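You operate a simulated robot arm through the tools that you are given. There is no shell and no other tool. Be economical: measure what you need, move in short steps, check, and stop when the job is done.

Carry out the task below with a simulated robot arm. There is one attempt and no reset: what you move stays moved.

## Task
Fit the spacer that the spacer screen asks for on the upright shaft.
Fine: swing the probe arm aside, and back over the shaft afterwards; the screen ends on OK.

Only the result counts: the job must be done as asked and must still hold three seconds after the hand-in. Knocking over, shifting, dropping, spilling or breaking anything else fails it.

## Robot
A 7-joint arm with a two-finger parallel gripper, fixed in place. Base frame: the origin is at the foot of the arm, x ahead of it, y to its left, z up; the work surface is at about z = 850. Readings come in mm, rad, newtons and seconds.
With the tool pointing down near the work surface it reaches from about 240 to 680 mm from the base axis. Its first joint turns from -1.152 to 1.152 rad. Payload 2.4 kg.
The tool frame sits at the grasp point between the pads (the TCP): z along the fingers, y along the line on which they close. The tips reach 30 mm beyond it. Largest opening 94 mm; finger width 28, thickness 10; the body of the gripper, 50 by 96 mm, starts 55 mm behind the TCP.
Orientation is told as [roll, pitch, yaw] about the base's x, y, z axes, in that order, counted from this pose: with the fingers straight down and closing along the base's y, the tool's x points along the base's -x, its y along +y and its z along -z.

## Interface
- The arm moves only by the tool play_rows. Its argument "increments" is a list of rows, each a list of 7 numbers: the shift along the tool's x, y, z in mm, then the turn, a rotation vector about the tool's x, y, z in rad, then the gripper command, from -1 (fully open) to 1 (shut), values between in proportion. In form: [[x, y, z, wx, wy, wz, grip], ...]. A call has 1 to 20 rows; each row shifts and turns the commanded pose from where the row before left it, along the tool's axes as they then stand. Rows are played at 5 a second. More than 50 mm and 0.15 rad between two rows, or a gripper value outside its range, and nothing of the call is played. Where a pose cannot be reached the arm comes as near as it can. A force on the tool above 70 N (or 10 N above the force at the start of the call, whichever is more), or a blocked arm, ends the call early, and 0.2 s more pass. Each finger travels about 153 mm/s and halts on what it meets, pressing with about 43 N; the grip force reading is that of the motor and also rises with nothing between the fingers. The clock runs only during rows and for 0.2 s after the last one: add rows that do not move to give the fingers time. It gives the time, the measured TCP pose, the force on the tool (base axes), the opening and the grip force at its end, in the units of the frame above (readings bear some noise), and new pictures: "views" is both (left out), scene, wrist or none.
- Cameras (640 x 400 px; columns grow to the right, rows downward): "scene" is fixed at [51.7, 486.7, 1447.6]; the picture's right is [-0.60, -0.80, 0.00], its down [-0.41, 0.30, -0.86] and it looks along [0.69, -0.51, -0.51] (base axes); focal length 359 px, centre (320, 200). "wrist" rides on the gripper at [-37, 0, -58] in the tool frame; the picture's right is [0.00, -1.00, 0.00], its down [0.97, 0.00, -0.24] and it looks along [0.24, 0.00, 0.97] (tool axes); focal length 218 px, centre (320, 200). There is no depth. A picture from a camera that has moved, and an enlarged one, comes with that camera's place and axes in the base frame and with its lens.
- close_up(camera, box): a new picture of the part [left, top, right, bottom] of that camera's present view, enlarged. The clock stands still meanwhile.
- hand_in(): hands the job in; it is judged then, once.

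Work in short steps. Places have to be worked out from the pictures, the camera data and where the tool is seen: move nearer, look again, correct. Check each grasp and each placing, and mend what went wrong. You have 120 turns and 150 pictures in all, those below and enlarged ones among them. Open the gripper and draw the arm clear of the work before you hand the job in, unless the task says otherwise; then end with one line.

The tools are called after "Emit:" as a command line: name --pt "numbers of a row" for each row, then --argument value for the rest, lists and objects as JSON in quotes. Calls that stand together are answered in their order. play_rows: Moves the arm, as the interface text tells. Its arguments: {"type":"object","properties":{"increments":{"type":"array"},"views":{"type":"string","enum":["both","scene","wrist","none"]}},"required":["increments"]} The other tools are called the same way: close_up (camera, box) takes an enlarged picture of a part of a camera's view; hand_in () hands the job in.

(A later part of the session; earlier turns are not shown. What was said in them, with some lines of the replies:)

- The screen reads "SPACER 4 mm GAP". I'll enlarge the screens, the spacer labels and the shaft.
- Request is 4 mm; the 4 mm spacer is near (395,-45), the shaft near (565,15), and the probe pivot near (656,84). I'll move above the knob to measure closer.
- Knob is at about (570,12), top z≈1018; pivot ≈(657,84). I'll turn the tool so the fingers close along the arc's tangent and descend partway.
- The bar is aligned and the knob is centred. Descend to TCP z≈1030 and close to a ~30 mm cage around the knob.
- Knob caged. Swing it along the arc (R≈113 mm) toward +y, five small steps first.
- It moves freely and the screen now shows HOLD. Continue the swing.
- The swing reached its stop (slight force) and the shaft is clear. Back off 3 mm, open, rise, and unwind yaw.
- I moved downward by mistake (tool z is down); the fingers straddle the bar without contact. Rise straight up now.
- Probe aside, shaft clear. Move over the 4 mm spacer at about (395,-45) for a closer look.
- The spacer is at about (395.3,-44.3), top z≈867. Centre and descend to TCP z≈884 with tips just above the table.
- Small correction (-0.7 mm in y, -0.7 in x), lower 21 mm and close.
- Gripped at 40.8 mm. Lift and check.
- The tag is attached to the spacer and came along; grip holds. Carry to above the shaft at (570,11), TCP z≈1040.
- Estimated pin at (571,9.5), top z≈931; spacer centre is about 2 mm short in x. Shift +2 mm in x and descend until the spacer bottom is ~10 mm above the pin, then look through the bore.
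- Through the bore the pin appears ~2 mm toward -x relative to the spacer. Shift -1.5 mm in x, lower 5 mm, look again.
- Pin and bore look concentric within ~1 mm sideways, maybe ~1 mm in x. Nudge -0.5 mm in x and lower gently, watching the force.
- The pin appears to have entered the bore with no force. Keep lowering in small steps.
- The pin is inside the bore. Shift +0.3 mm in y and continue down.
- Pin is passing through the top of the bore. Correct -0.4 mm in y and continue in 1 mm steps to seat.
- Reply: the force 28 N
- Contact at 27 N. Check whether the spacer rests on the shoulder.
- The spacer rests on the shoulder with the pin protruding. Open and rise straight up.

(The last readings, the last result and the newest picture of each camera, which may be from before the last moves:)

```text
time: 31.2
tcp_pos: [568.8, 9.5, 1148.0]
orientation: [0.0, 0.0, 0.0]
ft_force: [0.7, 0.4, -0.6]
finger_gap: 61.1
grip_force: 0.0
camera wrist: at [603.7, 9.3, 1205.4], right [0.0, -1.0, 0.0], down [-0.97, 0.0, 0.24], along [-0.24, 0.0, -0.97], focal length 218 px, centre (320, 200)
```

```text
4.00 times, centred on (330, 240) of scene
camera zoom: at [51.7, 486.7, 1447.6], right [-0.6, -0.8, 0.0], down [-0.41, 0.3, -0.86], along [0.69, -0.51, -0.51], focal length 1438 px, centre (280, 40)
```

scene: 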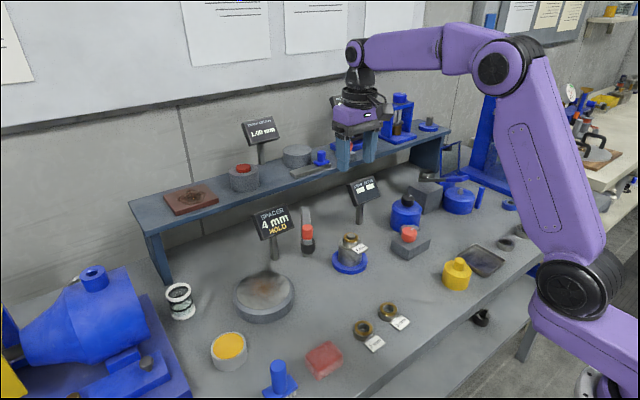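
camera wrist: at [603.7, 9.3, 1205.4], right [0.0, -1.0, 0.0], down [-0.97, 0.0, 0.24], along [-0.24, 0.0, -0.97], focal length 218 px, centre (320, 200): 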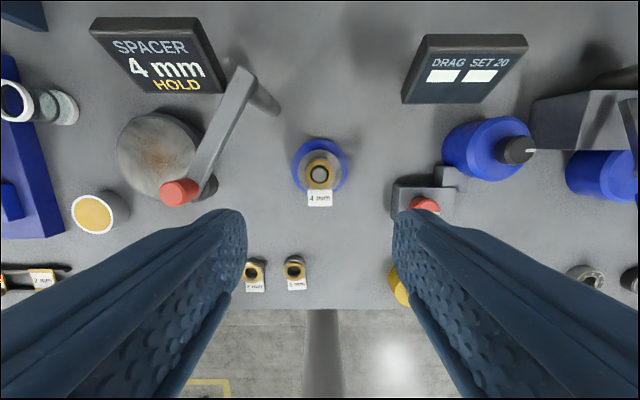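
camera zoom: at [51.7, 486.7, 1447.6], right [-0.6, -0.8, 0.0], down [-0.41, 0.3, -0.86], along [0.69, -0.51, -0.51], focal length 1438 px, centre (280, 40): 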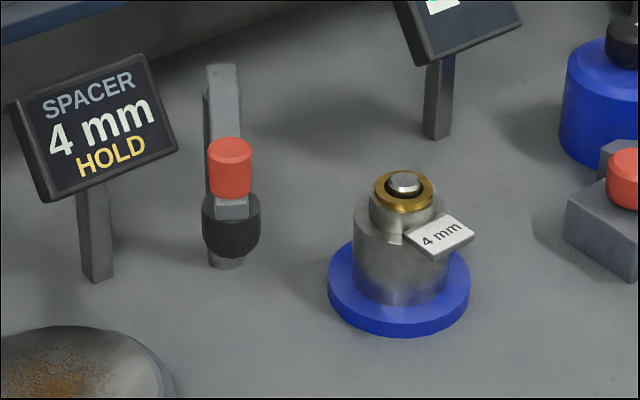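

The 4 mm spacer is seated. Go back over the probe knob (≈(562,141)) with yaw -0.54, gap ~60 mm.

Emit:
play_rows --pt "2.3 44 0 0 0 0 -0.3" --pt "2.3 44 0 0 0 0 -0.3" --pt "2.2 44 0 0 0 0 -0.3" --pt "0 0 15 0 0 0.135 -0.3" --pt "0 0 15 0 0 0.135 -0.3" --pt "0 0 15 0 0 0.135 -0.3" --pt "0 0 15 0 0 0.135 -0.3" --pt "0 0 0 0 0 0 -0.3" --pt "0 0 0 0 0 0 -0.3" --views "wrist"

```text
time: 33.2
tcp_pos: [561.2, 142.7, 1085.6]
orientation: [0.001, 0.0, -0.542]
ft_force: [1.3, -0.5, -0.5]
finger_gap: 61.1
grip_force: 0.1
camera wrist: at [591.5, 123.3, 1144.3], right [-0.51, -0.86, 0.0], down [-0.83, 0.5, 0.24], along [-0.21, 0.12, -0.97], focal length 218 px, centre (320, 200)
```

wrist: 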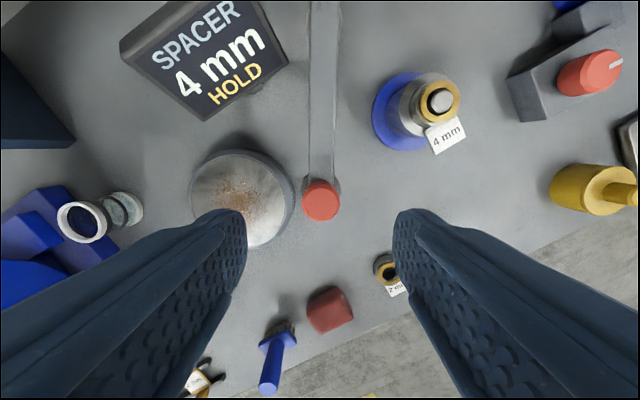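

Knob centred between the fingers. Descend 56 mm and form the 30 mm cage.

Emit:
play_rows --pt "0 0 20 0 0 0 -0.3" --pt "0 0 20 0 0 0 -0.3" --pt "0 0 16 0 0 0 -0.3" --pt "0 0 0 0 0 0 0" --pt "0 0 0 0 0 0 0.25" --pt "0 0 0 0 0 0 0.4" --pt "0 0 0 0 0 0 0.4" --views "wrist"

```text
time: 34.8
tcp_pos: [560.7, 141.6, 1030.4]
orientation: [0.001, 0.0, -0.54]
ft_force: [0.3, 0.4, -0.2]
finger_gap: 28.2
grip_force: 0.0
camera wrist: at [591.2, 123.1, 1088.4], right [-0.51, -0.86, 0.0], down [-0.83, 0.5, 0.24], along [-0.21, 0.12, -0.97], focal length 218 px, centre (320, 200)
```

wrist: 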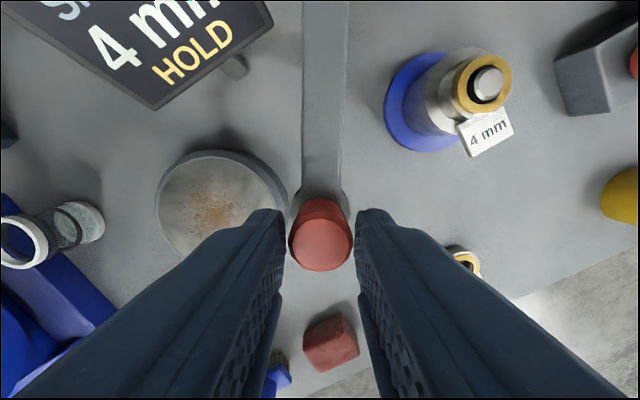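

Swing back along the arc toward the shaft.

Emit:
play_rows --pt "-0.5 -11.2 0 0 0 -0.1 0.4" --pt "-0.5 -11.2 0 0 0 -0.1 0.4" --pt "-0.5 -11.2 0 0 0 -0.1 0.4" --pt "-0.5 -11.2 0 0 0 -0.1 0.4" --pt "-0.5 -11.2 0 0 0 -0.1 0.4" --pt "-0.5 -11.2 0 0 0 -0.1 0.4" --pt "-0.5 -11.2 0 0 0 -0.1 0.4" --pt "-0.5 -11.2 0 0 0 -0.1 0.4" --pt "-0.5 -11.2 0 0 0 -0.1 0.4" --pt "0 0 0 0 0 0 0.4"

```text
time: 37.0
tcp_pos: [553.0, 44.3, 1030.6]
orientation: [0.0, 0.0, 0.361]
ft_force: [-0.6, 0.8, 0.5]
finger_gap: 28.3
grip_force: 0.0
camera wrist: at [585.6, 57.3, 1088.6], right [0.35, -0.94, 0.0], down [-0.91, -0.34, 0.24], along [-0.22, -0.09, -0.97], focal length 218 px, centre (320, 200)
```

scene: 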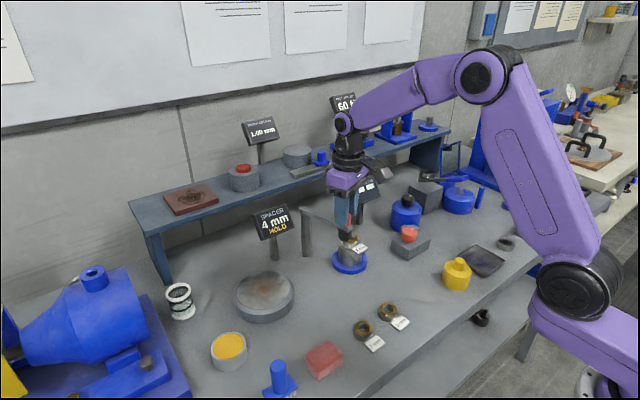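
wrist: 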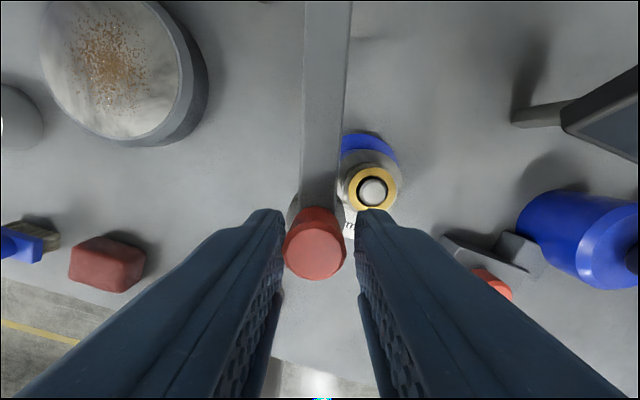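

About 0.33 rad left. Continue to the original angle.

Emit:
play_rows --pt "-0.5 -11.2 0 0 0 -0.1 0.4" --pt "-0.5 -11.2 0 0 0 -0.1 0.4" --pt "-0.5 -11.2 0 0 0 -0.1 0.4" --pt "0 -2.5 0 0 0 -0.02 0.4" --pt "0 0 0 0 0 0 0.4" --pt "0 0 0 0 0 0 0.4" --views "wrist"

Emit:
close_up --camera "scene" --box '[240, 180, 400, 280]'

```text
time: 38.4
tcp_pos: [570.0, 13.4, 1030.4]
orientation: [0.002, 0.0, 0.681]
ft_force: [1.1, 0.4, 0.5]
finger_gap: 28.6
grip_force: 0.2
camera wrist: at [597.3, 36.3, 1088.4], right [0.63, -0.78, 0.0], down [-0.75, -0.61, 0.24], along [-0.19, -0.15, -0.97], focal length 218 px, centre (320, 200)
```

wrist: 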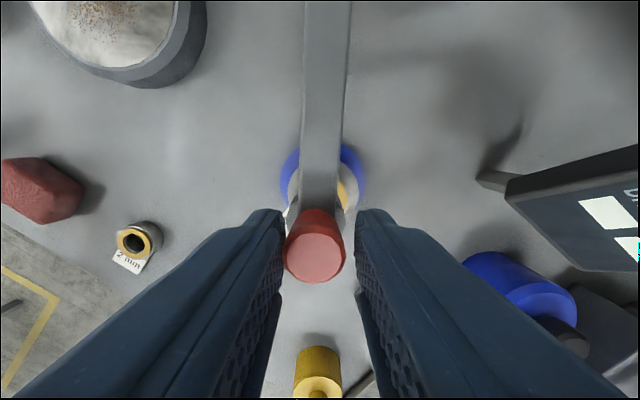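

```text
4.00 times, centred on (320, 230) of scene
camera zoom: at [51.7, 486.7, 1447.6], right [-0.6, -0.8, 0.0], down [-0.41, 0.3, -0.86], along [0.69, -0.51, -0.51], focal length 1438 px, centre (320, 80)
```

zoom: 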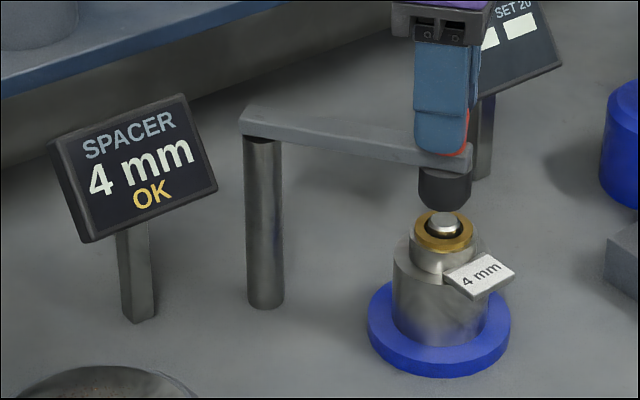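

The screen shows OK. The knob is ~4 mm short of its original position, so nudge it on a little for margin.

Emit:
play_rows --pt "0 -2 0 0 0 -0.015 0.4" --pt "0 -2 0 0 0 -0.015 0.4" --pt "0 0 0 0 0 0 0.4" --pt "0 2 0 0 0 0 0.3" --pt "0 0 0 0 0 0 0" --pt "0 0 0 0 0 0 -0.3" --pt "0 0 0 0 0 0 -0.3" --views "wrist"

Emit:
close_up --camera "scene" --box '[240, 180, 400, 280]'

```text
time: 40.0
tcp_pos: [572.4, 11.6, 1031.8]
orientation: [0.0, 0.0, 0.709]
ft_force: [-0.2, 0.4, -0.3]
finger_gap: 61.2
grip_force: 0.0
camera wrist: at [598.2, 35.6, 1088.7], right [0.65, -0.76, 0.0], down [-0.74, -0.63, 0.24], along [-0.18, -0.16, -0.97], focal length 218 px, centre (320, 200)
```

wrist: 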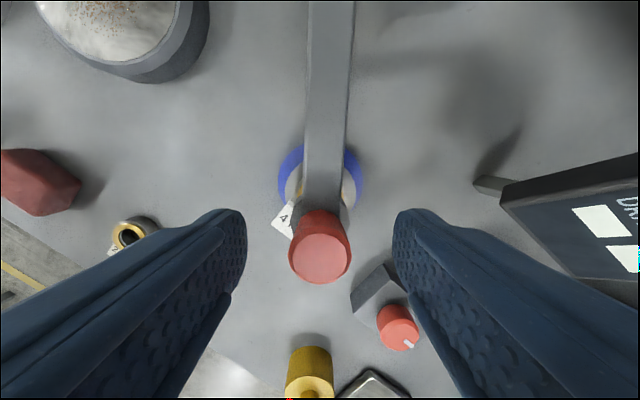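

```text
4.00 times, centred on (320, 230) of scene
camera zoom: at [51.7, 486.7, 1447.6], right [-0.6, -0.8, 0.0], down [-0.41, 0.3, -0.86], along [0.69, -0.51, -0.51], focal length 1438 px, centre (320, 80)
```

zoom: 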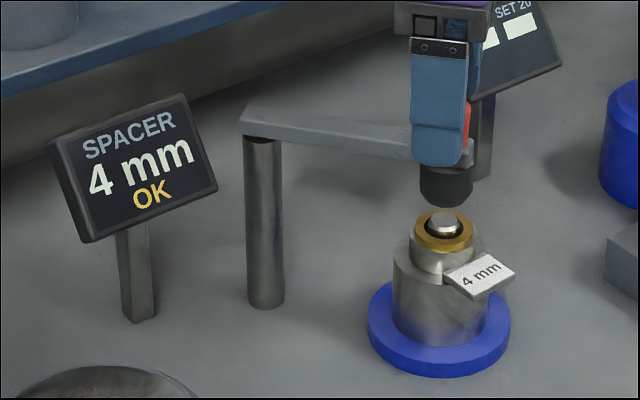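

Probe is back over the shaft and the screen shows OK. Rise straight up, draw clear and check once more.

Emit:
play_rows --pt "0 0 -20 0 0 0 -0.3" --pt "0 0 -40 0 0 0 -0.3" --pt "0 0 -40 0 0 0 -0.3" --pt "0 0 -40 0 0 0 -0.3" --pt "40 0 0 0 0 0 -0.3" --pt "40 0 0 0 0 0 -0.3" --pt "0 0 0 0 0 0 -0.3" --pt "0 0 0 0 0 0 -0.3" --pt "0 0 0 0 0 0 -0.3" --pt "0 0 0 0 0 0 -0.3"

Emit:
close_up --camera "scene" --box '[240, 180, 400, 280]'

```text
time: 42.2
tcp_pos: [511.1, -40.2, 1171.1]
orientation: [-0.001, 0.001, 0.711]
ft_force: [-0.9, 0.5, 0.0]
finger_gap: 61.0
grip_force: 0.3
camera wrist: at [536.1, -17.0, 1230.1], right [0.65, -0.76, 0.0], down [-0.74, -0.63, 0.24], along [-0.18, -0.16, -0.97], focal length 218 px, centre (320, 200)
```

scene: 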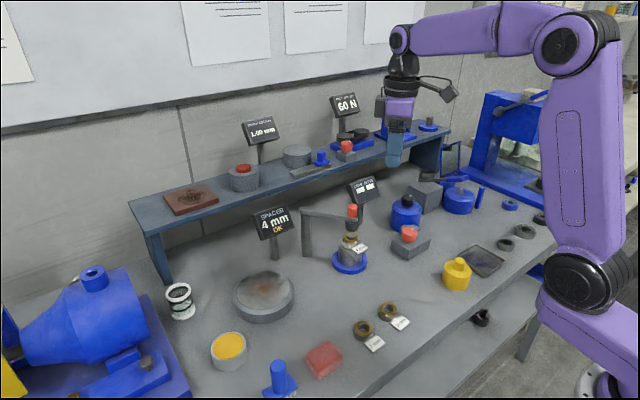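
wrist: 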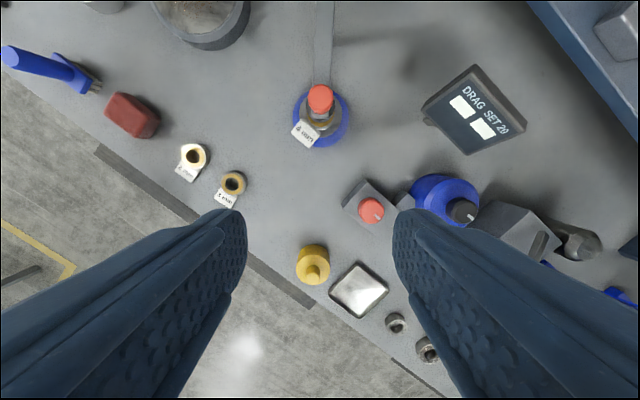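

```text
4.00 times, centred on (320, 230) of scene
camera zoom: at [51.7, 486.7, 1447.6], right [-0.6, -0.8, 0.0], down [-0.41, 0.3, -0.86], along [0.69, -0.51, -0.51], focal length 1438 px, centre (320, 80)
```

zoom: 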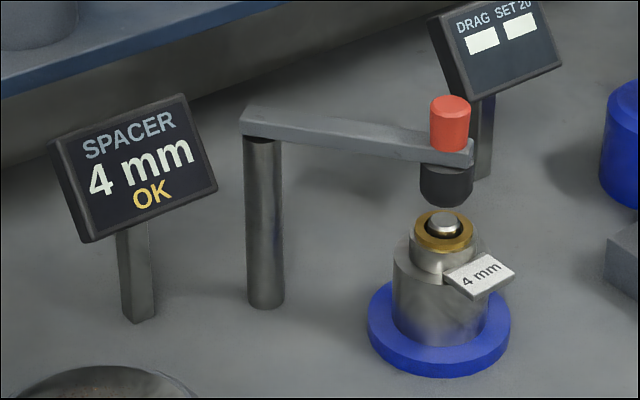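

Everything is in place, the screen holds OK, and the arm is clear with the gripper open. Handing in.

Emit:
hand_in

```text
The job is handed in.
```

The 4 mm spacer is seated on the shaft, the probe arm is back over it, and the spacer screen showed OK when I handed the job in.
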